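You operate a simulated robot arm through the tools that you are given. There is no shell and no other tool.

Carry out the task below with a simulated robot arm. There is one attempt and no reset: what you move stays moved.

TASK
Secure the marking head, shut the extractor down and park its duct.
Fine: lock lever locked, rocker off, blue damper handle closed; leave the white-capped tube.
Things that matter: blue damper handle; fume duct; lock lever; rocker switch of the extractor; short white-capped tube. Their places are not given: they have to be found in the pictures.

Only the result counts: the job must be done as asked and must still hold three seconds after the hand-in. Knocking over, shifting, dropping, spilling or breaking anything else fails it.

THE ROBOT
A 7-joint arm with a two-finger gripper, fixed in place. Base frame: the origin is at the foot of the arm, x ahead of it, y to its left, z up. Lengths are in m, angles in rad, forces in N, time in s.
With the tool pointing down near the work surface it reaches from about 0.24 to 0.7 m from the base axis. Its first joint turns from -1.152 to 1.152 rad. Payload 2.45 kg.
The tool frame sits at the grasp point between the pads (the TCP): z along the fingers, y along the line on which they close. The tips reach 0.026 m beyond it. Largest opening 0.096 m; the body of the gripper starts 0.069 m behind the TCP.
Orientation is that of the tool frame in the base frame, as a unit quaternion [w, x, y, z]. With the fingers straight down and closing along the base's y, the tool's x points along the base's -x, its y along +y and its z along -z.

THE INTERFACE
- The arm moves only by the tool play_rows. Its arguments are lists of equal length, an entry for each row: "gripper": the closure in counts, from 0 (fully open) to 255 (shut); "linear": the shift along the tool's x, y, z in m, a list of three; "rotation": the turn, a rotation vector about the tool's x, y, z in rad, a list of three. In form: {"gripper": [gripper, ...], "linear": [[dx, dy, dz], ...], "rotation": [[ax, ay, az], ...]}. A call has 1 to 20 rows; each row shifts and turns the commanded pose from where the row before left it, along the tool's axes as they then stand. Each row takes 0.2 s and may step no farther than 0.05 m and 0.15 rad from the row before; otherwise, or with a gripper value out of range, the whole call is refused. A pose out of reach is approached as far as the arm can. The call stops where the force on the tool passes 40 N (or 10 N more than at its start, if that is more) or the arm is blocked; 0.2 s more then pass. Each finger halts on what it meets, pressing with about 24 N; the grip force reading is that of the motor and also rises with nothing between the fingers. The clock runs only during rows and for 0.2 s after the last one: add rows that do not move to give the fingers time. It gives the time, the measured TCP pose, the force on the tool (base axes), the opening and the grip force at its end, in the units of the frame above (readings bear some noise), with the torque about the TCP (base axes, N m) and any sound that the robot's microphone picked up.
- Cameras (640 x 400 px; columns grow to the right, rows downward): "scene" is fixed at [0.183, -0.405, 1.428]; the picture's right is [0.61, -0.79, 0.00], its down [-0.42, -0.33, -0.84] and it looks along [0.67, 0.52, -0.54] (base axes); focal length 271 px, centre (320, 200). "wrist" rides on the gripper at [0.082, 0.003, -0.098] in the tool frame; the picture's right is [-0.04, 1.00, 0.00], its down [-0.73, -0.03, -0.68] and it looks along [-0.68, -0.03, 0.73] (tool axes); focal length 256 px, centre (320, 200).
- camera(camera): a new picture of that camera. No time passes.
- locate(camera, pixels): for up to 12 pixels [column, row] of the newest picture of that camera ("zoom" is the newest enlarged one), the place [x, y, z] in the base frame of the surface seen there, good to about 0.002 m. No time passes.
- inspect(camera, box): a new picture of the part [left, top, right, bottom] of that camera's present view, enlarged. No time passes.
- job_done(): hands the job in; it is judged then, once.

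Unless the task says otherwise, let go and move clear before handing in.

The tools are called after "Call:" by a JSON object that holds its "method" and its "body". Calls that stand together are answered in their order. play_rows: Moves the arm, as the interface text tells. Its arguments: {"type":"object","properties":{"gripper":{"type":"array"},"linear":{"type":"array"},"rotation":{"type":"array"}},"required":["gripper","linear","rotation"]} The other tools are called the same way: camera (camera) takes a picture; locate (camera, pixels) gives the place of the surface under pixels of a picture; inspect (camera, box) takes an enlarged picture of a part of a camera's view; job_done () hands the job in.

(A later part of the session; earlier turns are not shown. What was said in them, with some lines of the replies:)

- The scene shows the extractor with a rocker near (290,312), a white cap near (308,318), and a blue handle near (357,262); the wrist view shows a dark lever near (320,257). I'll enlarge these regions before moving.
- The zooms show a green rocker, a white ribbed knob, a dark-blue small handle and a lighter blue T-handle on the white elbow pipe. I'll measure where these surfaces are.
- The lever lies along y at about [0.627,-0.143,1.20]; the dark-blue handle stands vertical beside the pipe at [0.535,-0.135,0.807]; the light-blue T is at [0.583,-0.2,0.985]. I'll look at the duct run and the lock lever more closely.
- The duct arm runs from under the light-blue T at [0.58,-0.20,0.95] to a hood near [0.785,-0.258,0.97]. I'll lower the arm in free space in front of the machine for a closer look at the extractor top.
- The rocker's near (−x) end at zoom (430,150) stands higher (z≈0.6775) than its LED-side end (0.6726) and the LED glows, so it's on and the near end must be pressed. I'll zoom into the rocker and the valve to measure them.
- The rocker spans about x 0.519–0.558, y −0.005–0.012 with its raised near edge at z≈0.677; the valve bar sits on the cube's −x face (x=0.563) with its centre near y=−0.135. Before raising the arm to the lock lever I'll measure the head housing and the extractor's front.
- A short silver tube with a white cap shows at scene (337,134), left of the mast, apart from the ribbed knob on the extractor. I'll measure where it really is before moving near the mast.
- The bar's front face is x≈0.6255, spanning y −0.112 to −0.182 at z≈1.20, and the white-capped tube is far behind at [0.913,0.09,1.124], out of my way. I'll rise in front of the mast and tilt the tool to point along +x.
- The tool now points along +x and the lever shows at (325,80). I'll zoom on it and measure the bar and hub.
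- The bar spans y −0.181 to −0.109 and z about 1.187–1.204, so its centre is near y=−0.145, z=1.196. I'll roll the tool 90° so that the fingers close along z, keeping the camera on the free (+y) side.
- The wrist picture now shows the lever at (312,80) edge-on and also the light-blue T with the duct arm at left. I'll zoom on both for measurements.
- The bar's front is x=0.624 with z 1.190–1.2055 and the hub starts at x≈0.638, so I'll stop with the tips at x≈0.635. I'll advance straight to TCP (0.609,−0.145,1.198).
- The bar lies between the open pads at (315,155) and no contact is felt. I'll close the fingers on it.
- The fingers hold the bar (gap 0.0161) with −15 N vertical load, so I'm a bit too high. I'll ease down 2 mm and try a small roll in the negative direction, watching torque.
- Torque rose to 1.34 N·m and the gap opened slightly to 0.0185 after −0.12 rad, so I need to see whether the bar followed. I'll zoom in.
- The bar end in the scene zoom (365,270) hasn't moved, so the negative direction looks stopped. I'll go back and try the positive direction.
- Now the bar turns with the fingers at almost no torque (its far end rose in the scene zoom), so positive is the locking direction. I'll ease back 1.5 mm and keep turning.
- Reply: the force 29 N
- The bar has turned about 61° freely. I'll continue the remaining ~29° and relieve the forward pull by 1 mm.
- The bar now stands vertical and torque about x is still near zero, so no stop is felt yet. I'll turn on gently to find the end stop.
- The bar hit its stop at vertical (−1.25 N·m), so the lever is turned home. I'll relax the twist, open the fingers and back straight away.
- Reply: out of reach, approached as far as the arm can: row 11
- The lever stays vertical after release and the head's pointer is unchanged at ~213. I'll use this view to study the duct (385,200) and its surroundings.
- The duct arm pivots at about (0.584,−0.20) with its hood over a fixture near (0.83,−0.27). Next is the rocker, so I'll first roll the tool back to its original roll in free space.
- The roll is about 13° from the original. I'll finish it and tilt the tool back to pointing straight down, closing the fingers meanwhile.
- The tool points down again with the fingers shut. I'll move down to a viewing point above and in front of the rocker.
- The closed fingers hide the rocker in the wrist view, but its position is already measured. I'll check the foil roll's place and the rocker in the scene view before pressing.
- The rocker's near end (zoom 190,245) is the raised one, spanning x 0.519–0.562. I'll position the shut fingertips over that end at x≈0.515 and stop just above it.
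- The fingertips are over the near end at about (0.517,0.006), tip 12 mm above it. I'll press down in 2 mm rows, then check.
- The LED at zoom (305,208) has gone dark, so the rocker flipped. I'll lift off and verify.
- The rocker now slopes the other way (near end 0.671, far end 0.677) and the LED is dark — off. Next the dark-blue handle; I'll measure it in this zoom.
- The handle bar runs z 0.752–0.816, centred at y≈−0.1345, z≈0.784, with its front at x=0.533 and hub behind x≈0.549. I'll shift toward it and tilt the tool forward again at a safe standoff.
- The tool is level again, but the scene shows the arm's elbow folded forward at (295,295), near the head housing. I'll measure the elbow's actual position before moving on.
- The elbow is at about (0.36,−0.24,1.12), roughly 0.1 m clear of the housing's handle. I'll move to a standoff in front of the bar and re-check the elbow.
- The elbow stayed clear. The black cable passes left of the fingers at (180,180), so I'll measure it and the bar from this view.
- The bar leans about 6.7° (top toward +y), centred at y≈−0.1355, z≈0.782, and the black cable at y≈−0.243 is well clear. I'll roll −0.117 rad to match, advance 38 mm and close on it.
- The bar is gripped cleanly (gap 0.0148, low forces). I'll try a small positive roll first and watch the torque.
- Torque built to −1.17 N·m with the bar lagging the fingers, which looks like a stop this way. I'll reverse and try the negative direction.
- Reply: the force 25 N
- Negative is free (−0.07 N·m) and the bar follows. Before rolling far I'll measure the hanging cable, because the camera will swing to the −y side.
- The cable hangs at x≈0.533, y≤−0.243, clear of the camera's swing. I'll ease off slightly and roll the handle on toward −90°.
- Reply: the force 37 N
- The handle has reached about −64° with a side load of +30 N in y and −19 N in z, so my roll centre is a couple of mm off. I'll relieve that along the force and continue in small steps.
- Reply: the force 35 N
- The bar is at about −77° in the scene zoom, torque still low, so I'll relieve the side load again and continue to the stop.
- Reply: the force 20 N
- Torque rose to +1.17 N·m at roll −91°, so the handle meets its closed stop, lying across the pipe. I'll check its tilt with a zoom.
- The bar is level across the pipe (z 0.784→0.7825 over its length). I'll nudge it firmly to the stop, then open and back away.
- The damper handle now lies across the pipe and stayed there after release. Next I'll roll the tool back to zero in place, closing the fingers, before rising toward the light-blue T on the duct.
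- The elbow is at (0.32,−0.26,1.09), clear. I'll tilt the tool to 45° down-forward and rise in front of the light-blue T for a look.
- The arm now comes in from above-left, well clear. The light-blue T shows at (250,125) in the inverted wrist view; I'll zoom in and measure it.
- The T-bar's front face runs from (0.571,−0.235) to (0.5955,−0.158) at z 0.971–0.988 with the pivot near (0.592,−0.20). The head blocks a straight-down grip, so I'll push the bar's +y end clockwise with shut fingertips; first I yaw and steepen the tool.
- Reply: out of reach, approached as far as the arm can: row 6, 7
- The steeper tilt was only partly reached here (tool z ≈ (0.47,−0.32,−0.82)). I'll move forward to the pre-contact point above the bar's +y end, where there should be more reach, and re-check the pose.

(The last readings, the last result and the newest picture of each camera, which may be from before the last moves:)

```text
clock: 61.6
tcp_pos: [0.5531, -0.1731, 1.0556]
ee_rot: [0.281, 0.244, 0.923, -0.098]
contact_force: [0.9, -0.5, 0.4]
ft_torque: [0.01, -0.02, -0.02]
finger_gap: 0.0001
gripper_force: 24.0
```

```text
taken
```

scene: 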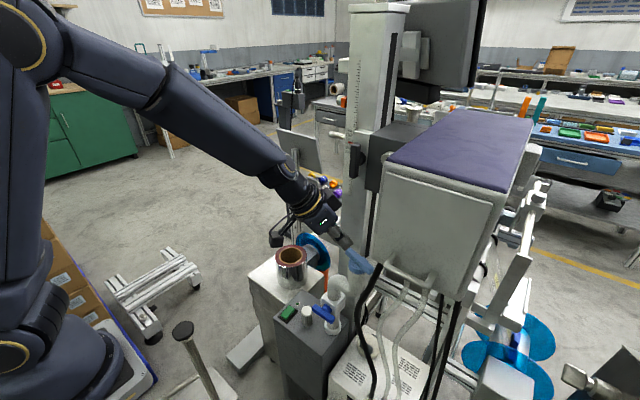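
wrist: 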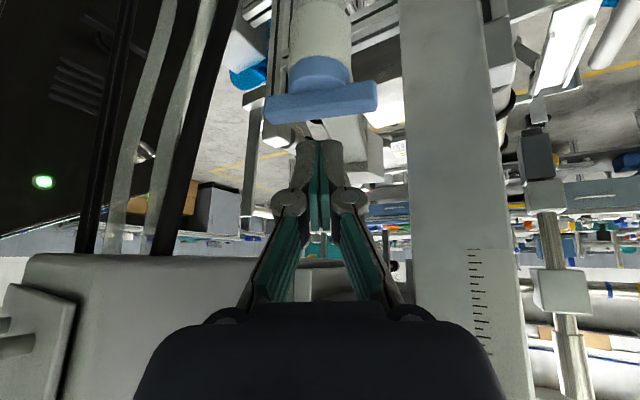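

The orientation held at about 55° and the fingertips hover above the T-bar. I'll try steepening the tilt again here, where the arm is more extended.

Call:
{"method": "play_rows", "body": {"gripper": [255, 255, 255, 255], "linear": [[0, 0, 0], [0, 0, 0], [0, 0, 0], [0, 0, 0]], "rotation": [[0, 0.08, 0], [0, 0.08, 0], [0, 0.08, 0], [0, 0, 0]]}}

Call:
{"method": "inspect", "body": {"camera": "wrist", "box": [240, 60, 400, 200]}}

Call:
{"method": "inspect", "body": {"camera": "scene", "box": [300, 210, 400, 290]}}

```text
clock: 62.6
tcp_pos: [0.5547, -0.1727, 1.0535]
ee_rot: [0.167, 0.255, 0.95, -0.069]
contact_force: [0.8, -0.4, -0.3]
ft_torque: [-0.01, 0.01, 0.01]
finger_gap: 0.0
gripper_force: 24.0
```

```text
2.86 times, centred on (320, 130) of wrist
```

zoom: 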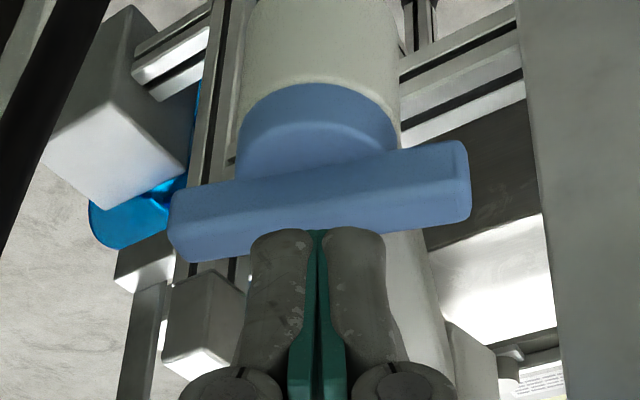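

```text
5.00 times, centred on (350, 250) of scene
```

zoom: 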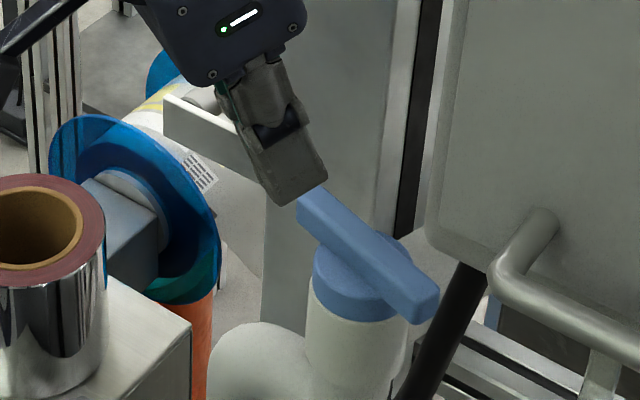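

The tool is now 69° below horizontal (tool z ≈ (0.28,−0.22,−0.935)). I'll move the tips beside the +y end of the bar, on its near side, and lower them to bar height.

Call:
{"method": "play_rows", "body": {"gripper": [255, 255, 255, 255], "linear": [[0.0015, 0.0197, -0.0015], [0.0088, 0.00115, 0.0234], [0.0088, 0.00115, 0.0234], [0, 0, 0]], "rotation": [[0, 0, 0], [0, 0, 0], [0, 0, 0], [0, 0, 0]]}}

Call:
{"method": "inspect", "body": {"camera": "wrist", "box": [240, 60, 400, 200]}}

Call:
{"method": "inspect", "body": {"camera": "scene", "box": [300, 210, 400, 290]}}

```text
clock: 63.6
tcp_pos: [0.5631, -0.1528, 1.0037]
ee_rot: [0.169, 0.255, 0.95, -0.068]
contact_force: [-0.7, -0.1, 0.6]
ft_torque: [0.01, -0.03, 0.0]
finger_gap: 0.0
gripper_force: 23.8
```

```text
2.86 times, centred on (320, 130) of wrist
```

zoom: 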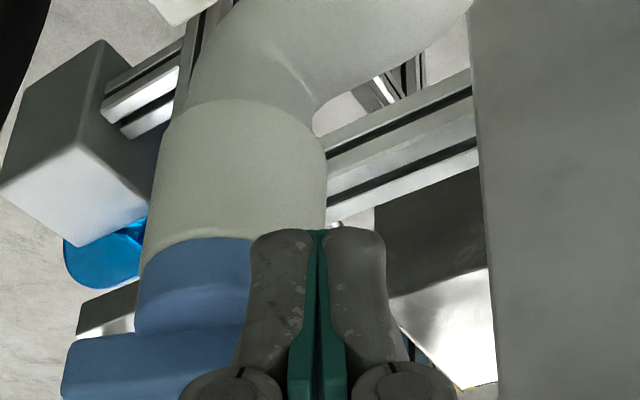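

```text
5.00 times, centred on (350, 250) of scene
```

zoom: 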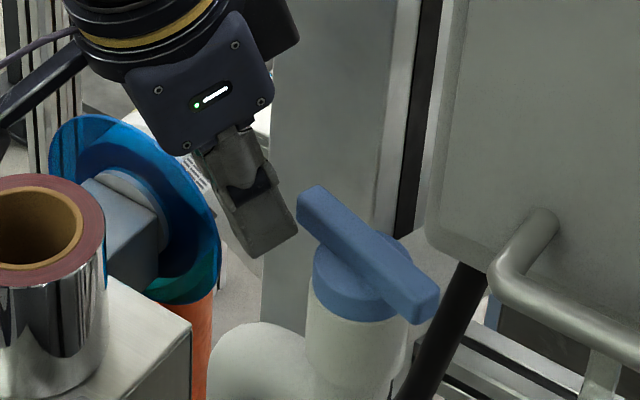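

The tips stand on the near side of the bar's +y end at (0.570,−0.158), no contact yet. I'll push forward in small steps to see whether the duct turns.

Call:
{"method": "play_rows", "body": {"gripper": [255, 255, 255, 255, 255], "linear": [[-0.0053, -0.0007, 0.00205], [-0.0053, -0.0007, 0.00205], [-0.0048, 0.0034, 0.0017], [-0.0048, 0.0034, 0.0017], [0, 0, 0]], "rotation": [[0, 0, 0], [0, 0, 0], [0, 0, 0], [0, 0, 0], [0, 0, 0]]}}

Call:
{"method": "inspect", "body": {"camera": "wrist", "box": [200, 40, 400, 210]}}

Call:
{"method": "inspect", "body": {"camera": "scene", "box": [300, 210, 400, 290]}}

```text
clock: 64.8
tcp_pos: [0.5838, -0.16, 1.0027]
ee_rot: [0.168, 0.255, 0.95, -0.069]
contact_force: [-0.2, 0.0, -0.6]
ft_torque: [0.01, -0.01, 0.0]
finger_gap: 0.0
gripper_force: 23.7
```

```text
2.35 times, centred on (300, 125) of wrist
```

zoom: 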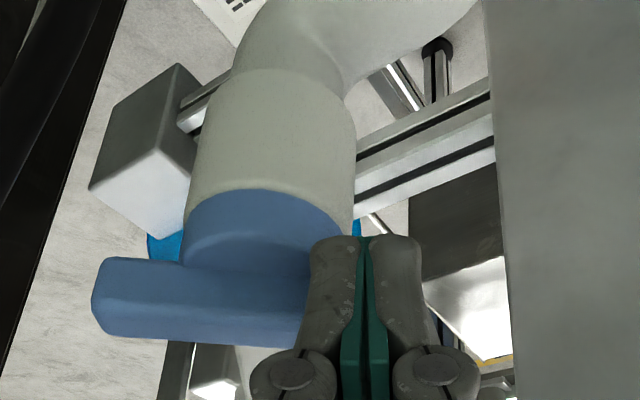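

```text
5.00 times, centred on (350, 250) of scene
```

zoom: 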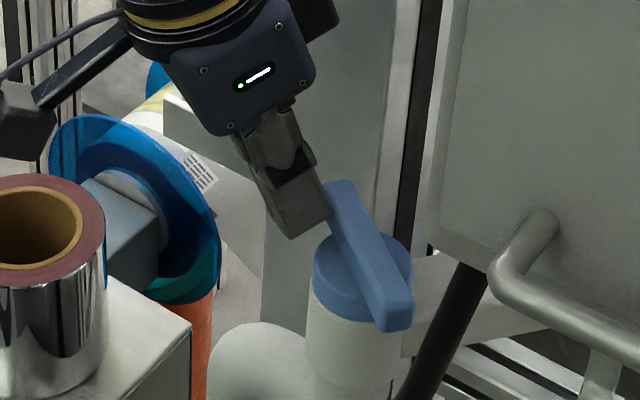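

The T and the duct turned together with almost no force — the duct tail at scene zoom (430,300) has swung toward −y. I'll keep pushing along the arc.

Call:
{"method": "play_rows", "body": {"gripper": [255, 255, 255, 255, 255], "linear": [[-0.0045, 0.0034, 0.0015], [-0.0045, 0.0034, 0.0015], [-0.0058, 0.0006, 0.0021], [-0.0058, 0.0006, 0.0021], [0, 0, 0]], "rotation": [[0, 0, 0], [0, 0, 0], [0, 0, 0], [0, 0, 0], [0, 0, 0]]}}

Call:
{"method": "camera", "body": {"camera": "wrist"}}

Call:
{"method": "inspect", "body": {"camera": "scene", "box": [300, 200, 420, 300]}}

```text
clock: 66.0
tcp_pos: [0.6072, -0.1653, 1.0041]
ee_rot: [0.167, 0.255, 0.95, -0.069]
contact_force: [0.0, 1.4, 0.3]
ft_torque: [0.03, 0.0, 0.01]
finger_gap: 0.0
gripper_force: 23.7
```

```text
taken
```

wrist: 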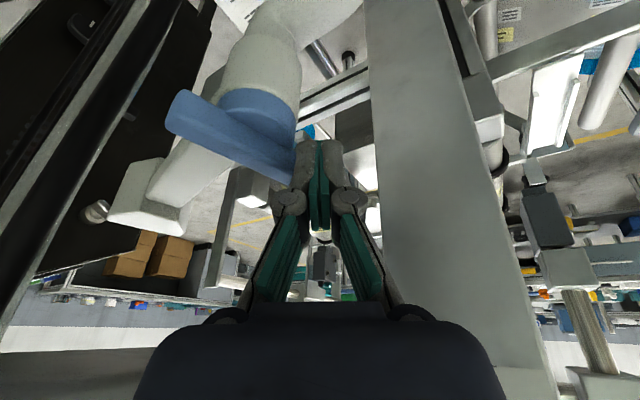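

```text
4.00 times, centred on (360, 250) of scene
```

zoom: 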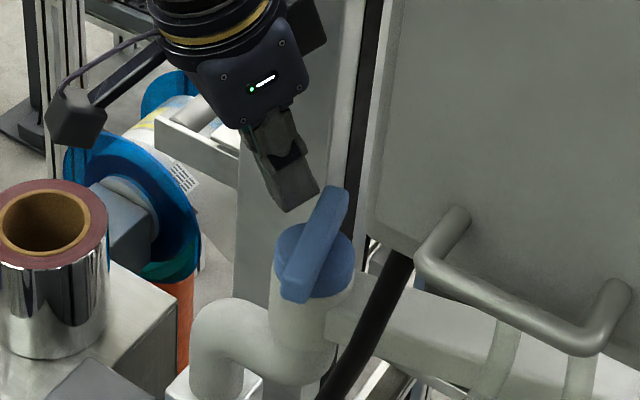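

The duct has swung about 60° and the hood shows at wrist (150,195) with a dark cabinet edge beyond it at (95,210). I'll measure the gaps there and at the cable before going further.

Call:
{"method": "locate", "body": {"camera": "wrist", "pixels": [[145, 195], [120, 210], [180, 205], [180, 170], [200, 120], [270, 160], [96, 212], [120, 150], [60, 200], [240, 130], [160, 150], [170, 228]]}}

Call:
{"method": "locate", "body": {"camera": "zoom", "pixels": [[335, 205], [300, 280], [315, 240], [380, 320], [450, 340], [540, 370], [395, 275], [370, 330], [350, 380], [420, 300], [500, 330], [330, 300]]}}

```text
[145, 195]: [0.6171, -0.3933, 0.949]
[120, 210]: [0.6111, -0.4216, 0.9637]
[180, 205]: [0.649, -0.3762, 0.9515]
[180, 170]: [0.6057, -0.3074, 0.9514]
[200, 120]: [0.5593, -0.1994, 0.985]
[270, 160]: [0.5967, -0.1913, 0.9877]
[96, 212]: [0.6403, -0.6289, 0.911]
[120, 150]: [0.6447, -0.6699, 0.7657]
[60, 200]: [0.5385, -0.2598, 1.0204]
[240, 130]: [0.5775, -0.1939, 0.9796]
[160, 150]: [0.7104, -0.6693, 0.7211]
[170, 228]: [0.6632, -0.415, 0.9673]
```

```text
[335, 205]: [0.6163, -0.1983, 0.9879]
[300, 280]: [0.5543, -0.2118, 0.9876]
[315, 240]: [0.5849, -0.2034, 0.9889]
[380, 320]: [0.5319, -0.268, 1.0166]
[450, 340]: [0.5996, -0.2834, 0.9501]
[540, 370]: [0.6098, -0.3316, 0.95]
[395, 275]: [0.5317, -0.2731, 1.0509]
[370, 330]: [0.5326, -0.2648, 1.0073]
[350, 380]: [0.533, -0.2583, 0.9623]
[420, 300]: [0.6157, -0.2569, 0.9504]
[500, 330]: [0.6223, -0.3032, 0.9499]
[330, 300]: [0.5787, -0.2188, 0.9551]
```

The duct now points at about −79° azimuth; the cabinet is ~0.2 m beyond and the cable (x 0.533) is still clear of the arm. I'll lean the hand back a little for clearance from the lock lever and continue the arc.

Call:
{"method": "play_rows", "body": {"gripper": [255, 255, 255, 255, 255], "linear": [[0, 0, 0], [0, 0, 0], [-0.0031, -0.0017, 0.00285], [-0.0031, -0.0017, 0.00285], [0, 0, 0]], "rotation": [[0, -0.08, 0], [0, -0.08, 0], [0, 0, 0], [0, 0, 0], [0, 0, 0]]}}

Call:
{"method": "camera", "body": {"camera": "wrist"}}

Call:
{"method": "inspect", "body": {"camera": "scene", "box": [300, 200, 420, 300]}}

Call:
{"method": "locate", "body": {"camera": "zoom", "pixels": [[335, 205], [300, 280], [315, 240], [450, 350], [540, 375], [490, 365], [580, 390], [400, 330], [505, 340], [610, 340]]}}

```text
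clock: 67.2
tcp_pos: [0.6124, -0.1714, 1.0033]
ee_rot: [0.243, 0.249, 0.933, -0.089]
contact_force: [-1.8, 3.1, 2.5]
ft_torque: [-0.02, 0.01, -0.04]
finger_gap: 0.0001
gripper_force: 24.6
```

```text
taken
```

wrist: 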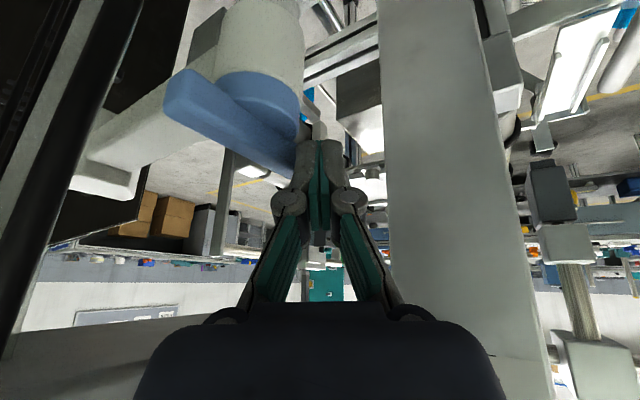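

```text
4.00 times, centred on (360, 250) of scene
```

zoom: 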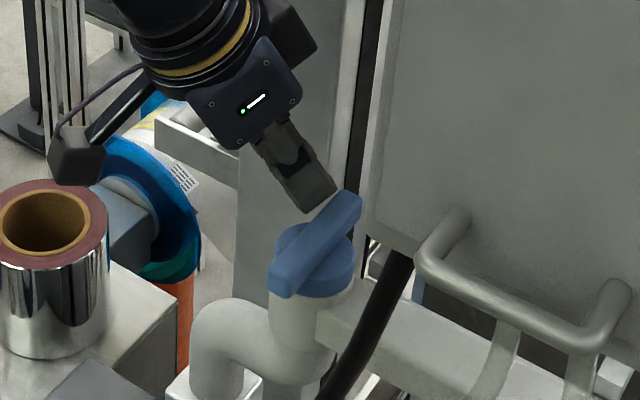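

```text
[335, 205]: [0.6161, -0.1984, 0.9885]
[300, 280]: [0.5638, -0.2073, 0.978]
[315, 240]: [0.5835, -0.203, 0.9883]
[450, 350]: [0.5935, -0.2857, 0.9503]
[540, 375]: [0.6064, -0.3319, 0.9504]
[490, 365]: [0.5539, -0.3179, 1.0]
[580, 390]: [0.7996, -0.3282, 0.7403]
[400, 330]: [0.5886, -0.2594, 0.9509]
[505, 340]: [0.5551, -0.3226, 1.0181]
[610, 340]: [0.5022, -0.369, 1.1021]
```

Forces remain small (3 N) and the duct keeps turning; the clear hoses hang at x≈0.554, y≈−0.32, close to where the arm is heading. I'll measure the duct's present direction.

Call:
{"method": "locate", "body": {"camera": "wrist", "pixels": [[75, 180], [130, 190], [85, 165], [110, 175], [140, 150], [160, 120], [110, 140], [185, 95], [280, 165], [170, 90], [150, 165], [60, 120]]}}

Call:
{"method": "inspect", "body": {"camera": "wrist", "box": [30, 50, 320, 230]}}

```text
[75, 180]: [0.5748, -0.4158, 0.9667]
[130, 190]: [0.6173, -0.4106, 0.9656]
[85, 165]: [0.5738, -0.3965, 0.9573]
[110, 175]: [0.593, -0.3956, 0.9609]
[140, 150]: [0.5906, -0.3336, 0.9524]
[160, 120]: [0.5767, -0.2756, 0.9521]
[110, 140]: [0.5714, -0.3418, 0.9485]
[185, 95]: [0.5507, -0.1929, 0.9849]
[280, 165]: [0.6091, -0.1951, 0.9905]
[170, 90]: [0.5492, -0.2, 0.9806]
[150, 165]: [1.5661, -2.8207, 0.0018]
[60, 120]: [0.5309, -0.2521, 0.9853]
```

```text
2.21 times, centred on (175, 140) of wrist
```

zoom: 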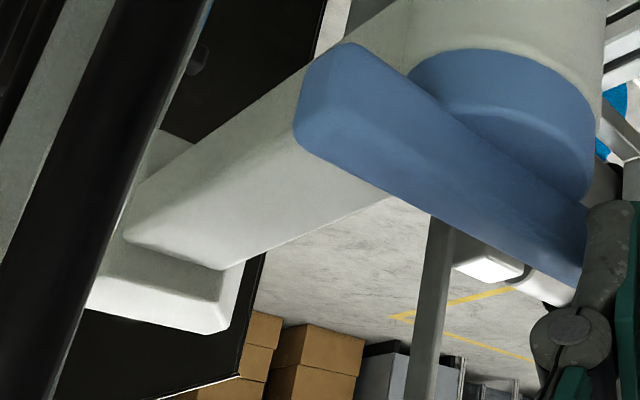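

The T-bar is now nearly along x (duct azimuth about −90°) with no stop felt. I'll check how close the clear hoses are to the duct arm before nudging further.

Call:
{"method": "inspect", "body": {"camera": "scene", "box": [340, 260, 460, 360]}}

```text
4.00 times, centred on (400, 310) of scene
```

zoom: 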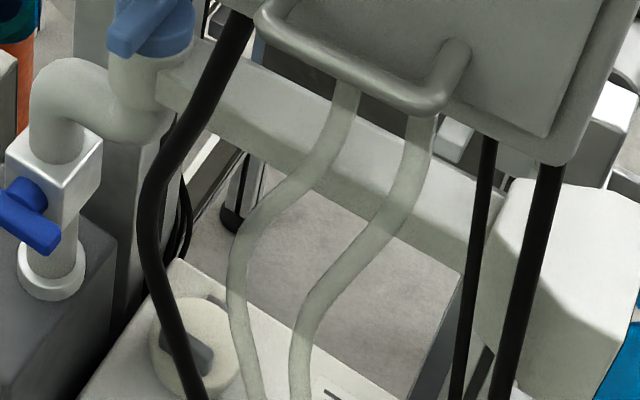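

The duct arm runs behind the hoses to the hood at zoom (560,260), with two more black cables in front of the hood. I'll measure all of these.

Call:
{"method": "locate", "body": {"camera": "zoom", "pixels": [[340, 115], [325, 150], [290, 190], [240, 260], [415, 150], [395, 190], [330, 280], [485, 180], [475, 270], [530, 240], [510, 320], [545, 190]]}}

Call:
{"method": "locate", "body": {"camera": "zoom", "pixels": [[570, 240], [620, 220], [590, 330], [500, 200], [450, 200], [370, 190], [250, 110], [200, 95], [300, 135], [490, 270], [560, 280], [630, 280]]}}

```text
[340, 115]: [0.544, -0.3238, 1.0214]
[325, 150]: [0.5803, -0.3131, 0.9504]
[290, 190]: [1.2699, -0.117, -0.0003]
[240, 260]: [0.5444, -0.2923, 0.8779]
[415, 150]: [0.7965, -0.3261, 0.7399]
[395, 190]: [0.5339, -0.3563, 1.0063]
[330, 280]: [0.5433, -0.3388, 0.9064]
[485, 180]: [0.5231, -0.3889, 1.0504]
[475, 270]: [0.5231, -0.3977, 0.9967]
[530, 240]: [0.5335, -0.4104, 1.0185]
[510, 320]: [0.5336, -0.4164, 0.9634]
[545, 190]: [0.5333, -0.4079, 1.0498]
```

```text
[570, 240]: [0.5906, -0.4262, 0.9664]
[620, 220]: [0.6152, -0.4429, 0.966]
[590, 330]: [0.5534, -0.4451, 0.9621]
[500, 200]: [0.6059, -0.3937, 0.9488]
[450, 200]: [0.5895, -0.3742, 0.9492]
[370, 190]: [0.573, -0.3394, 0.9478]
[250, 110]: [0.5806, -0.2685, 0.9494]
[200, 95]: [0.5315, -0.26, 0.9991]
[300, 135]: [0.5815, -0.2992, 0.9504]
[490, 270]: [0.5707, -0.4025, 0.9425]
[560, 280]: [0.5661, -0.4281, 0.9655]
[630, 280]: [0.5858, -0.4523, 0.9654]
```

The hood's near edge (0.553,−0.445) is only about 1 cm from the black cable at (0.534,−0.416). I'll measure the T-bar's exact angle before deciding on any further push.

Call:
{"method": "inspect", "body": {"camera": "scene", "box": [320, 235, 400, 285]}}

Call:
{"method": "inspect", "body": {"camera": "wrist", "box": [150, 50, 320, 190]}}

Call:
{"method": "locate", "body": {"camera": "wrist", "pixels": [[172, 100], [180, 78], [200, 105], [215, 115], [230, 128], [250, 142], [270, 155], [285, 168], [190, 115], [240, 145], [290, 175], [200, 95]]}}

```text
8.00 times, centred on (360, 260) of scene
```

zoom: 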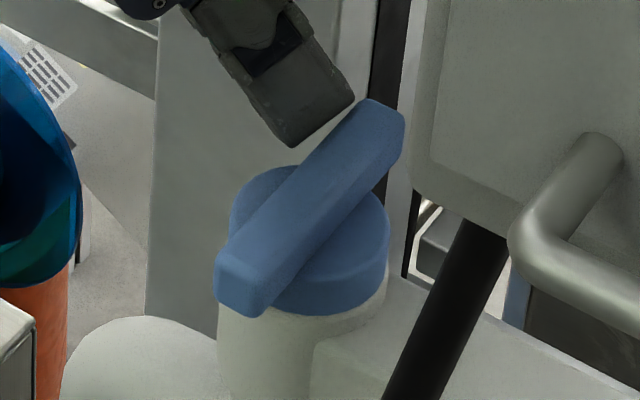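

```text
2.86 times, centred on (235, 120) of wrist
```

zoom: 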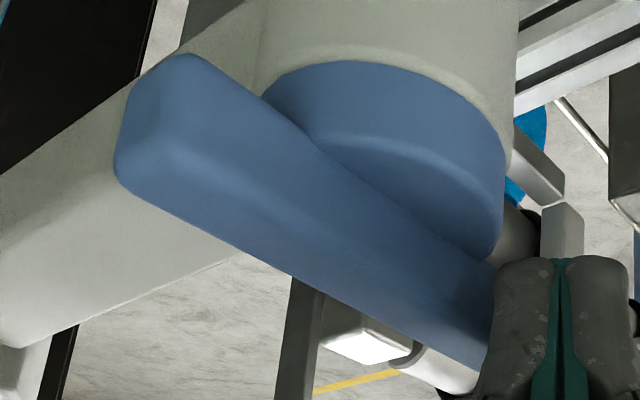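

```text
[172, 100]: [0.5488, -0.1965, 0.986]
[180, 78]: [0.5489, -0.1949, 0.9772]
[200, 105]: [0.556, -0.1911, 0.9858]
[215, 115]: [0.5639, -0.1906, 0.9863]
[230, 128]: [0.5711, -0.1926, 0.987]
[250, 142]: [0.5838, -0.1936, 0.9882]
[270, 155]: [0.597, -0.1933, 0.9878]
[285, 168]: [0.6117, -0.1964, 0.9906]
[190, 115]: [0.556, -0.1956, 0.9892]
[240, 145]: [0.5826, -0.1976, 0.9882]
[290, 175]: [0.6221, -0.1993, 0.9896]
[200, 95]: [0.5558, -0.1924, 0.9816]
```

The T-bar's edge slopes about −3°, so the duct has turned ~76° and points at about −93°. I'll nudge 1.5 mm more and watch the force for an end stop.

Call:
{"method": "play_rows", "body": {"gripper": [255, 255, 255], "linear": [[-0.001, -0.00104, 0.00063], [0, 0, 0], [0, 0, 0]], "rotation": [[0, 0, 0], [0, 0, 0], [0, 0, 0]]}}

Call:
{"method": "inspect", "body": {"camera": "scene", "box": [340, 260, 480, 370]}}

Call:
{"method": "inspect", "body": {"camera": "scene", "box": [320, 235, 400, 285]}}

```text
clock: 68.0
tcp_pos: [0.6125, -0.1718, 1.0021]
ee_rot: [0.244, 0.247, 0.934, -0.088]
contact_force: [-4.2, 9.8, 5.2]
ft_torque: [0.07, -0.01, 0.04]
finger_gap: 0.0
gripper_force: 24.0
```

```text
3.64 times, centred on (410, 315) of scene
```

zoom: 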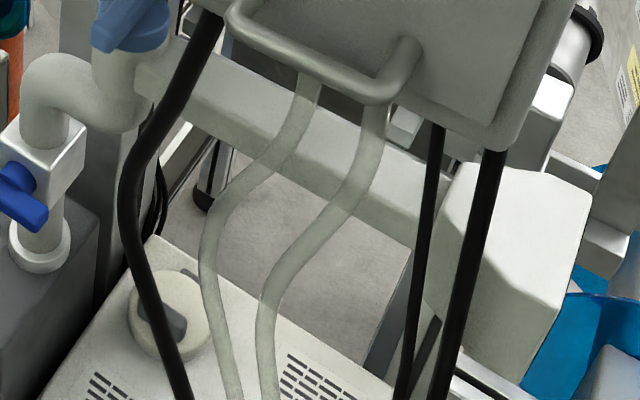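

```text
8.00 times, centred on (360, 260) of scene
```

zoom: 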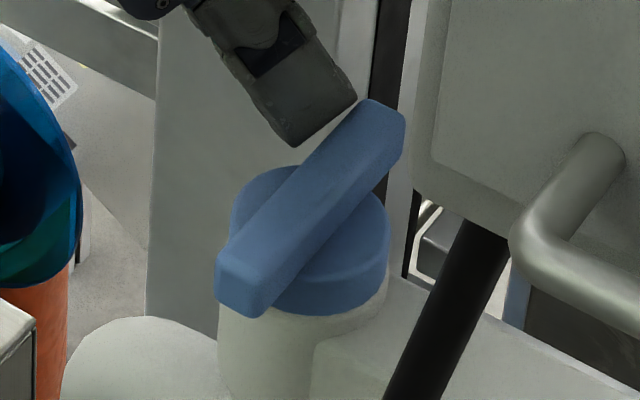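

The force rose from 4 to 12 N while the T-bar's pixels (385,105)/(235,290) stayed put, suggesting an end stop. I'll push 2 mm more to confirm.

Call:
{"method": "play_rows", "body": {"gripper": [255, 255, 255], "linear": [[-0.0013, -0.0014, 0.0008], [0, 0, 0], [0, 0, 0]], "rotation": [[0, 0, 0], [0, 0, 0], [0, 0, 0]]}}

Call:
{"method": "inspect", "body": {"camera": "scene", "box": [320, 235, 400, 285]}}

Call:
{"method": "inspect", "body": {"camera": "scene", "box": [400, 280, 480, 340]}}

```text
clock: 68.8
tcp_pos: [0.6129, -0.1737, 1.0034]
ee_rot: [0.244, 0.247, 0.934, -0.087]
contact_force: [-10.8, 23.0, 12.3]
ft_torque: [0.14, 0.02, 0.1]
finger_gap: 0.0002
gripper_force: 23.7
```

```text
8.00 times, centred on (360, 260) of scene
```

zoom: 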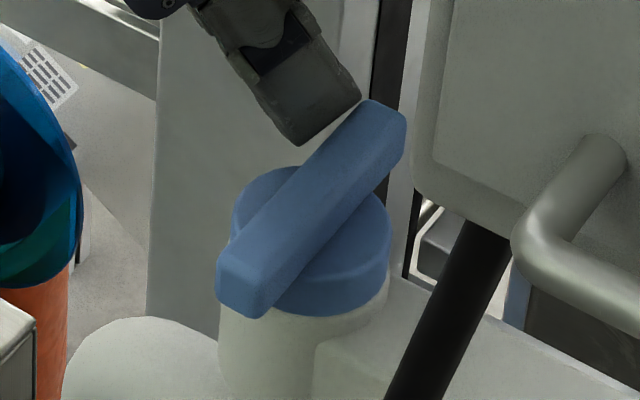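

```text
6.67 times, centred on (440, 310) of scene
```

zoom: 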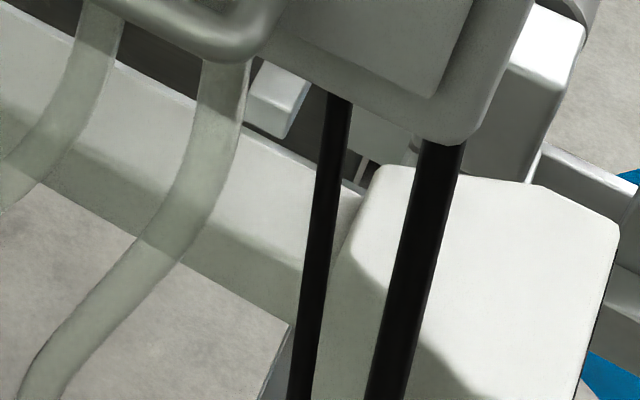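

Force climbed to 28 N with the T-bar unmoved — it's at an end stop. I'll check that the stop isn't the cable by measuring the gap at the hood.

Call:
{"method": "locate", "body": {"camera": "zoom", "pixels": [[360, 190], [350, 260], [350, 320], [340, 370], [400, 180], [470, 200], [425, 200], [400, 300], [385, 370], [330, 150], [310, 300], [450, 380]]}}

Call:
{"method": "camera", "body": {"camera": "wrist"}}

```text
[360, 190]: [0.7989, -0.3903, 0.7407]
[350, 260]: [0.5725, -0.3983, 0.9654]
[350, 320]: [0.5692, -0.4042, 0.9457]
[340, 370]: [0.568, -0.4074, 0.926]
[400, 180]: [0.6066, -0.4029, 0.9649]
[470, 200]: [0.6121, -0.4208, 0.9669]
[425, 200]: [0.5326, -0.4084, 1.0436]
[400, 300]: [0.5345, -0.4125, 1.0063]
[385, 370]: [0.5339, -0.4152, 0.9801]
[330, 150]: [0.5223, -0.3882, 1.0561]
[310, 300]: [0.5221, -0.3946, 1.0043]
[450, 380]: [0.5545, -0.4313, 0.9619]
```

```text
taken
```

wrist: 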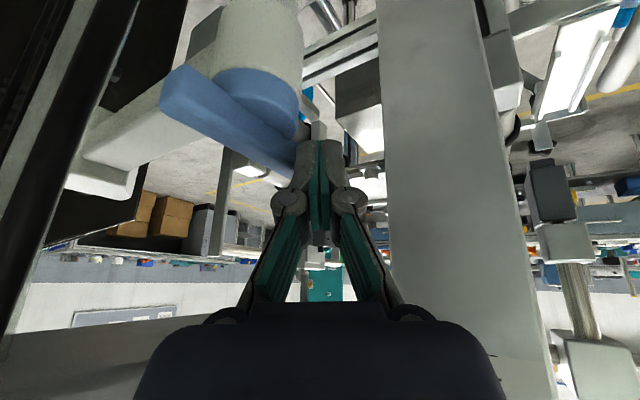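

The hood keeps a gap of about 2 cm from the cable, so this is the duct's own end stop — parked. I'll release sideways (+y) and withdraw along the tool axis.

Call:
{"method": "play_rows", "body": {"gripper": [255, 255, 255, 255, 255, 255], "linear": [[0.0031, 0.0101, -0.0069], [0, 0, -0.03], [0, 0, -0.04], [0, 0, -0.04], [0, 0, -0.04], [0, 0, 0]], "rotation": [[0, 0, 0], [0, 0, 0], [0, 0, 0], [0, 0, 0], [0, 0, 0], [0, 0, 0]]}}

Call:
{"method": "camera", "body": {"camera": "scene"}}

Call:
{"method": "camera", "body": {"camera": "wrist"}}

```text
clock: 70.2
tcp_pos: [0.5497, -0.1198, 1.1346]
ee_rot: [0.242, 0.247, 0.934, -0.088]
contact_force: [0.0, -0.1, 0.1]
ft_torque: [0.0, -0.04, 0.01]
finger_gap: 0.0001
gripper_force: 24.2
```

```text
taken
```

scene: 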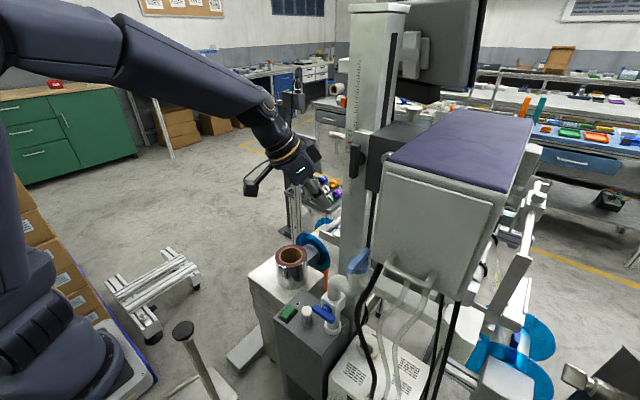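

```text
taken
```

wrist: 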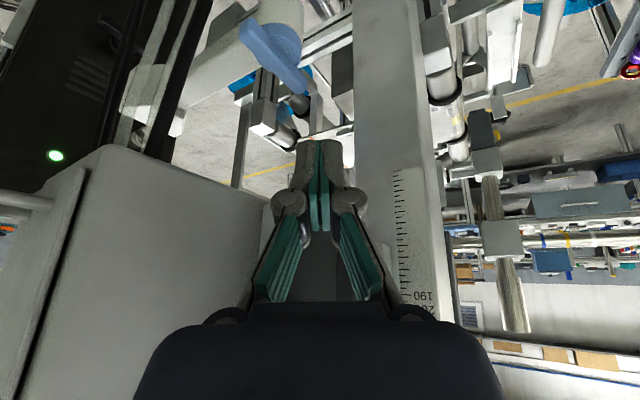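

I'm clear of the T-bar; I'll zoom in on each element to verify its state, and back farther away.

Call:
{"method": "play_rows", "body": {"gripper": [255, 255, 255, 255], "linear": [[0, 0, -0.04], [0, 0, -0.04], [0, 0, -0.03], [0, 0, 0]], "rotation": [[0, 0, 0], [0, 0, 0], [0, 0, 0], [0, 0, 0]]}}

Call:
{"method": "inspect", "body": {"camera": "scene", "box": [320, 235, 400, 285]}}

Call:
{"method": "inspect", "body": {"camera": "scene", "box": [260, 280, 360, 345]}}

Call:
{"method": "inspect", "body": {"camera": "scene", "box": [325, 125, 405, 185]}}

Call:
{"method": "inspect", "body": {"camera": "wrist", "box": [100, 0, 320, 140]}}

```text
clock: 71.2
tcp_pos: [0.5062, -0.0871, 1.234]
ee_rot: [0.243, 0.248, 0.934, -0.089]
contact_force: [-0.4, 0.7, 0.2]
ft_torque: [-0.03, -0.01, 0.0]
finger_gap: 0.0
gripper_force: 24.0
```

```text
8.00 times, centred on (360, 260) of scene
```

zoom: 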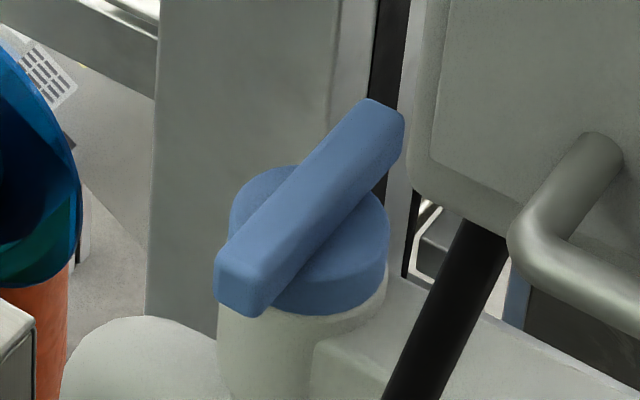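

```text
6.15 times, centred on (310, 312) of scene
```

zoom: 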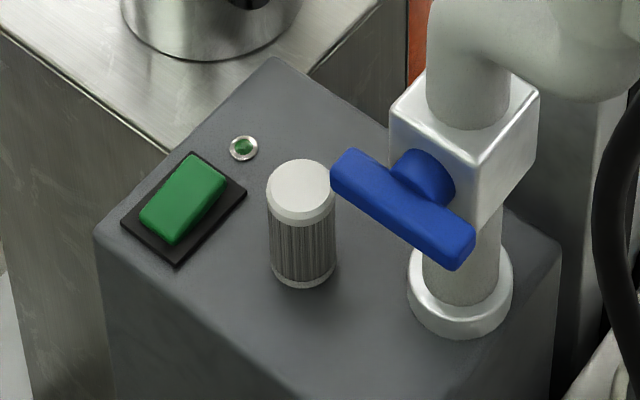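

```text
6.67 times, centred on (365, 155) of scene
```

zoom: 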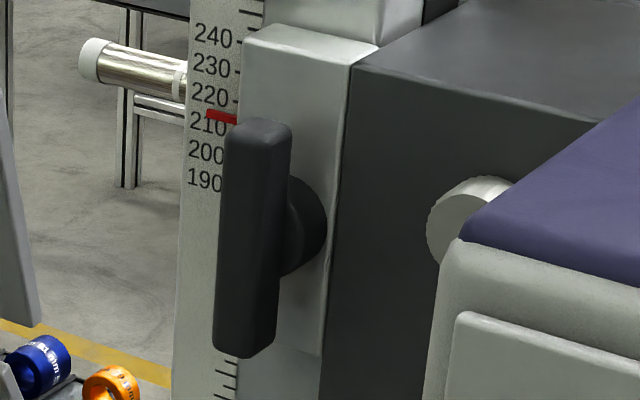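

```text
2.86 times, centred on (210, 70) of wrist
```

zoom: 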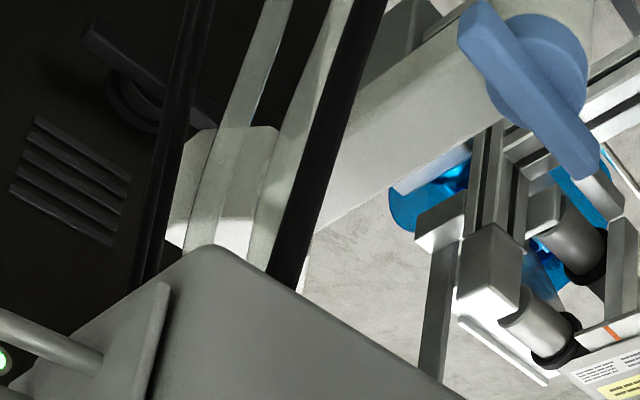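

The lever is vertical, the LED dark with the rocker tipped off, the damper handle across the pipe, the duct at its stop, and the white-capped parts untouched. One last check of the damper bar's tilt before handing in.

Call:
{"method": "inspect", "body": {"camera": "scene", "box": [305, 295, 345, 325]}}

Call:
{"method": "locate", "body": {"camera": "zoom", "pixels": [[150, 170], [200, 200], [250, 230], [300, 260], [350, 290], [400, 310], [170, 140], [250, 190], [330, 235], [400, 270]]}}

```text
13.33 times, centred on (325, 310) of scene
```

zoom: 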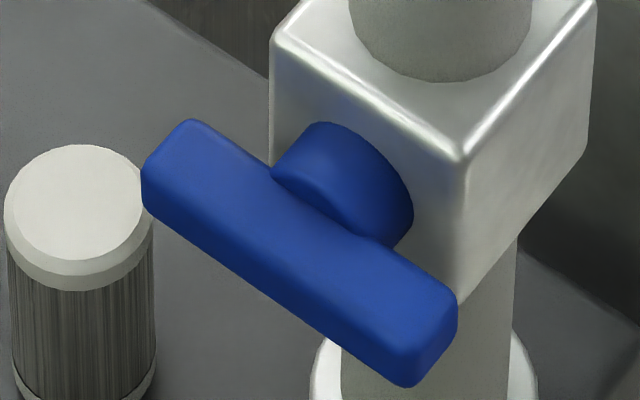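

```text
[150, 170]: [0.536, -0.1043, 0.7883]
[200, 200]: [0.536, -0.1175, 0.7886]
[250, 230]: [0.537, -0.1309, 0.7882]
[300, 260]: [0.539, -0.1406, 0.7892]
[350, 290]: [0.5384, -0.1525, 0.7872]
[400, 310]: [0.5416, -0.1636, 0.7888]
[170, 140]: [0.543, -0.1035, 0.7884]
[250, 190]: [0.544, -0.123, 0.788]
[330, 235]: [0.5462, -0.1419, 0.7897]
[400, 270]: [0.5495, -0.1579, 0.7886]
```

The damper bar's top edge is level (z≈0.788 at both ends), so it is fully across the pipe, and the arm is clear of everything. All four items are done, so I'm handing in.

Call:
{"method": "job_done", "body": {}}

```text
The job is handed in.
```

The marking head is locked, the extractor is off with its damper closed, and the duct is swung to its end stop. I've handed the job in, but no verdict came back.

- **Lock lever:** turned 90° from horizontal to vertical, where it met its stop. The head's scale pointer did not move, staying at about 213.
- **Rocker:** pressed at its raised end. It now tips the other way and the lamp beside it is dark.
- **Damper handle:** I took the dark-blue handle on the valve as the damper. It is turned 90° across the pipe to its stop and measures level after release.
- **Duct:** swung about 76° clockwise by pushing its light-blue T-handle until it hit a stop. The task didn't say where parked is, so I took that stop as the parked position. The hood sits about 2 cm from the nearest hanging cable, and the duct did not spring back.
- **White-capped tube:** two parts fit the description, a ribbed one on top of the extractor and a silver tube behind the mast. I touched neither.

The arm was clear of the machine at hand-in.
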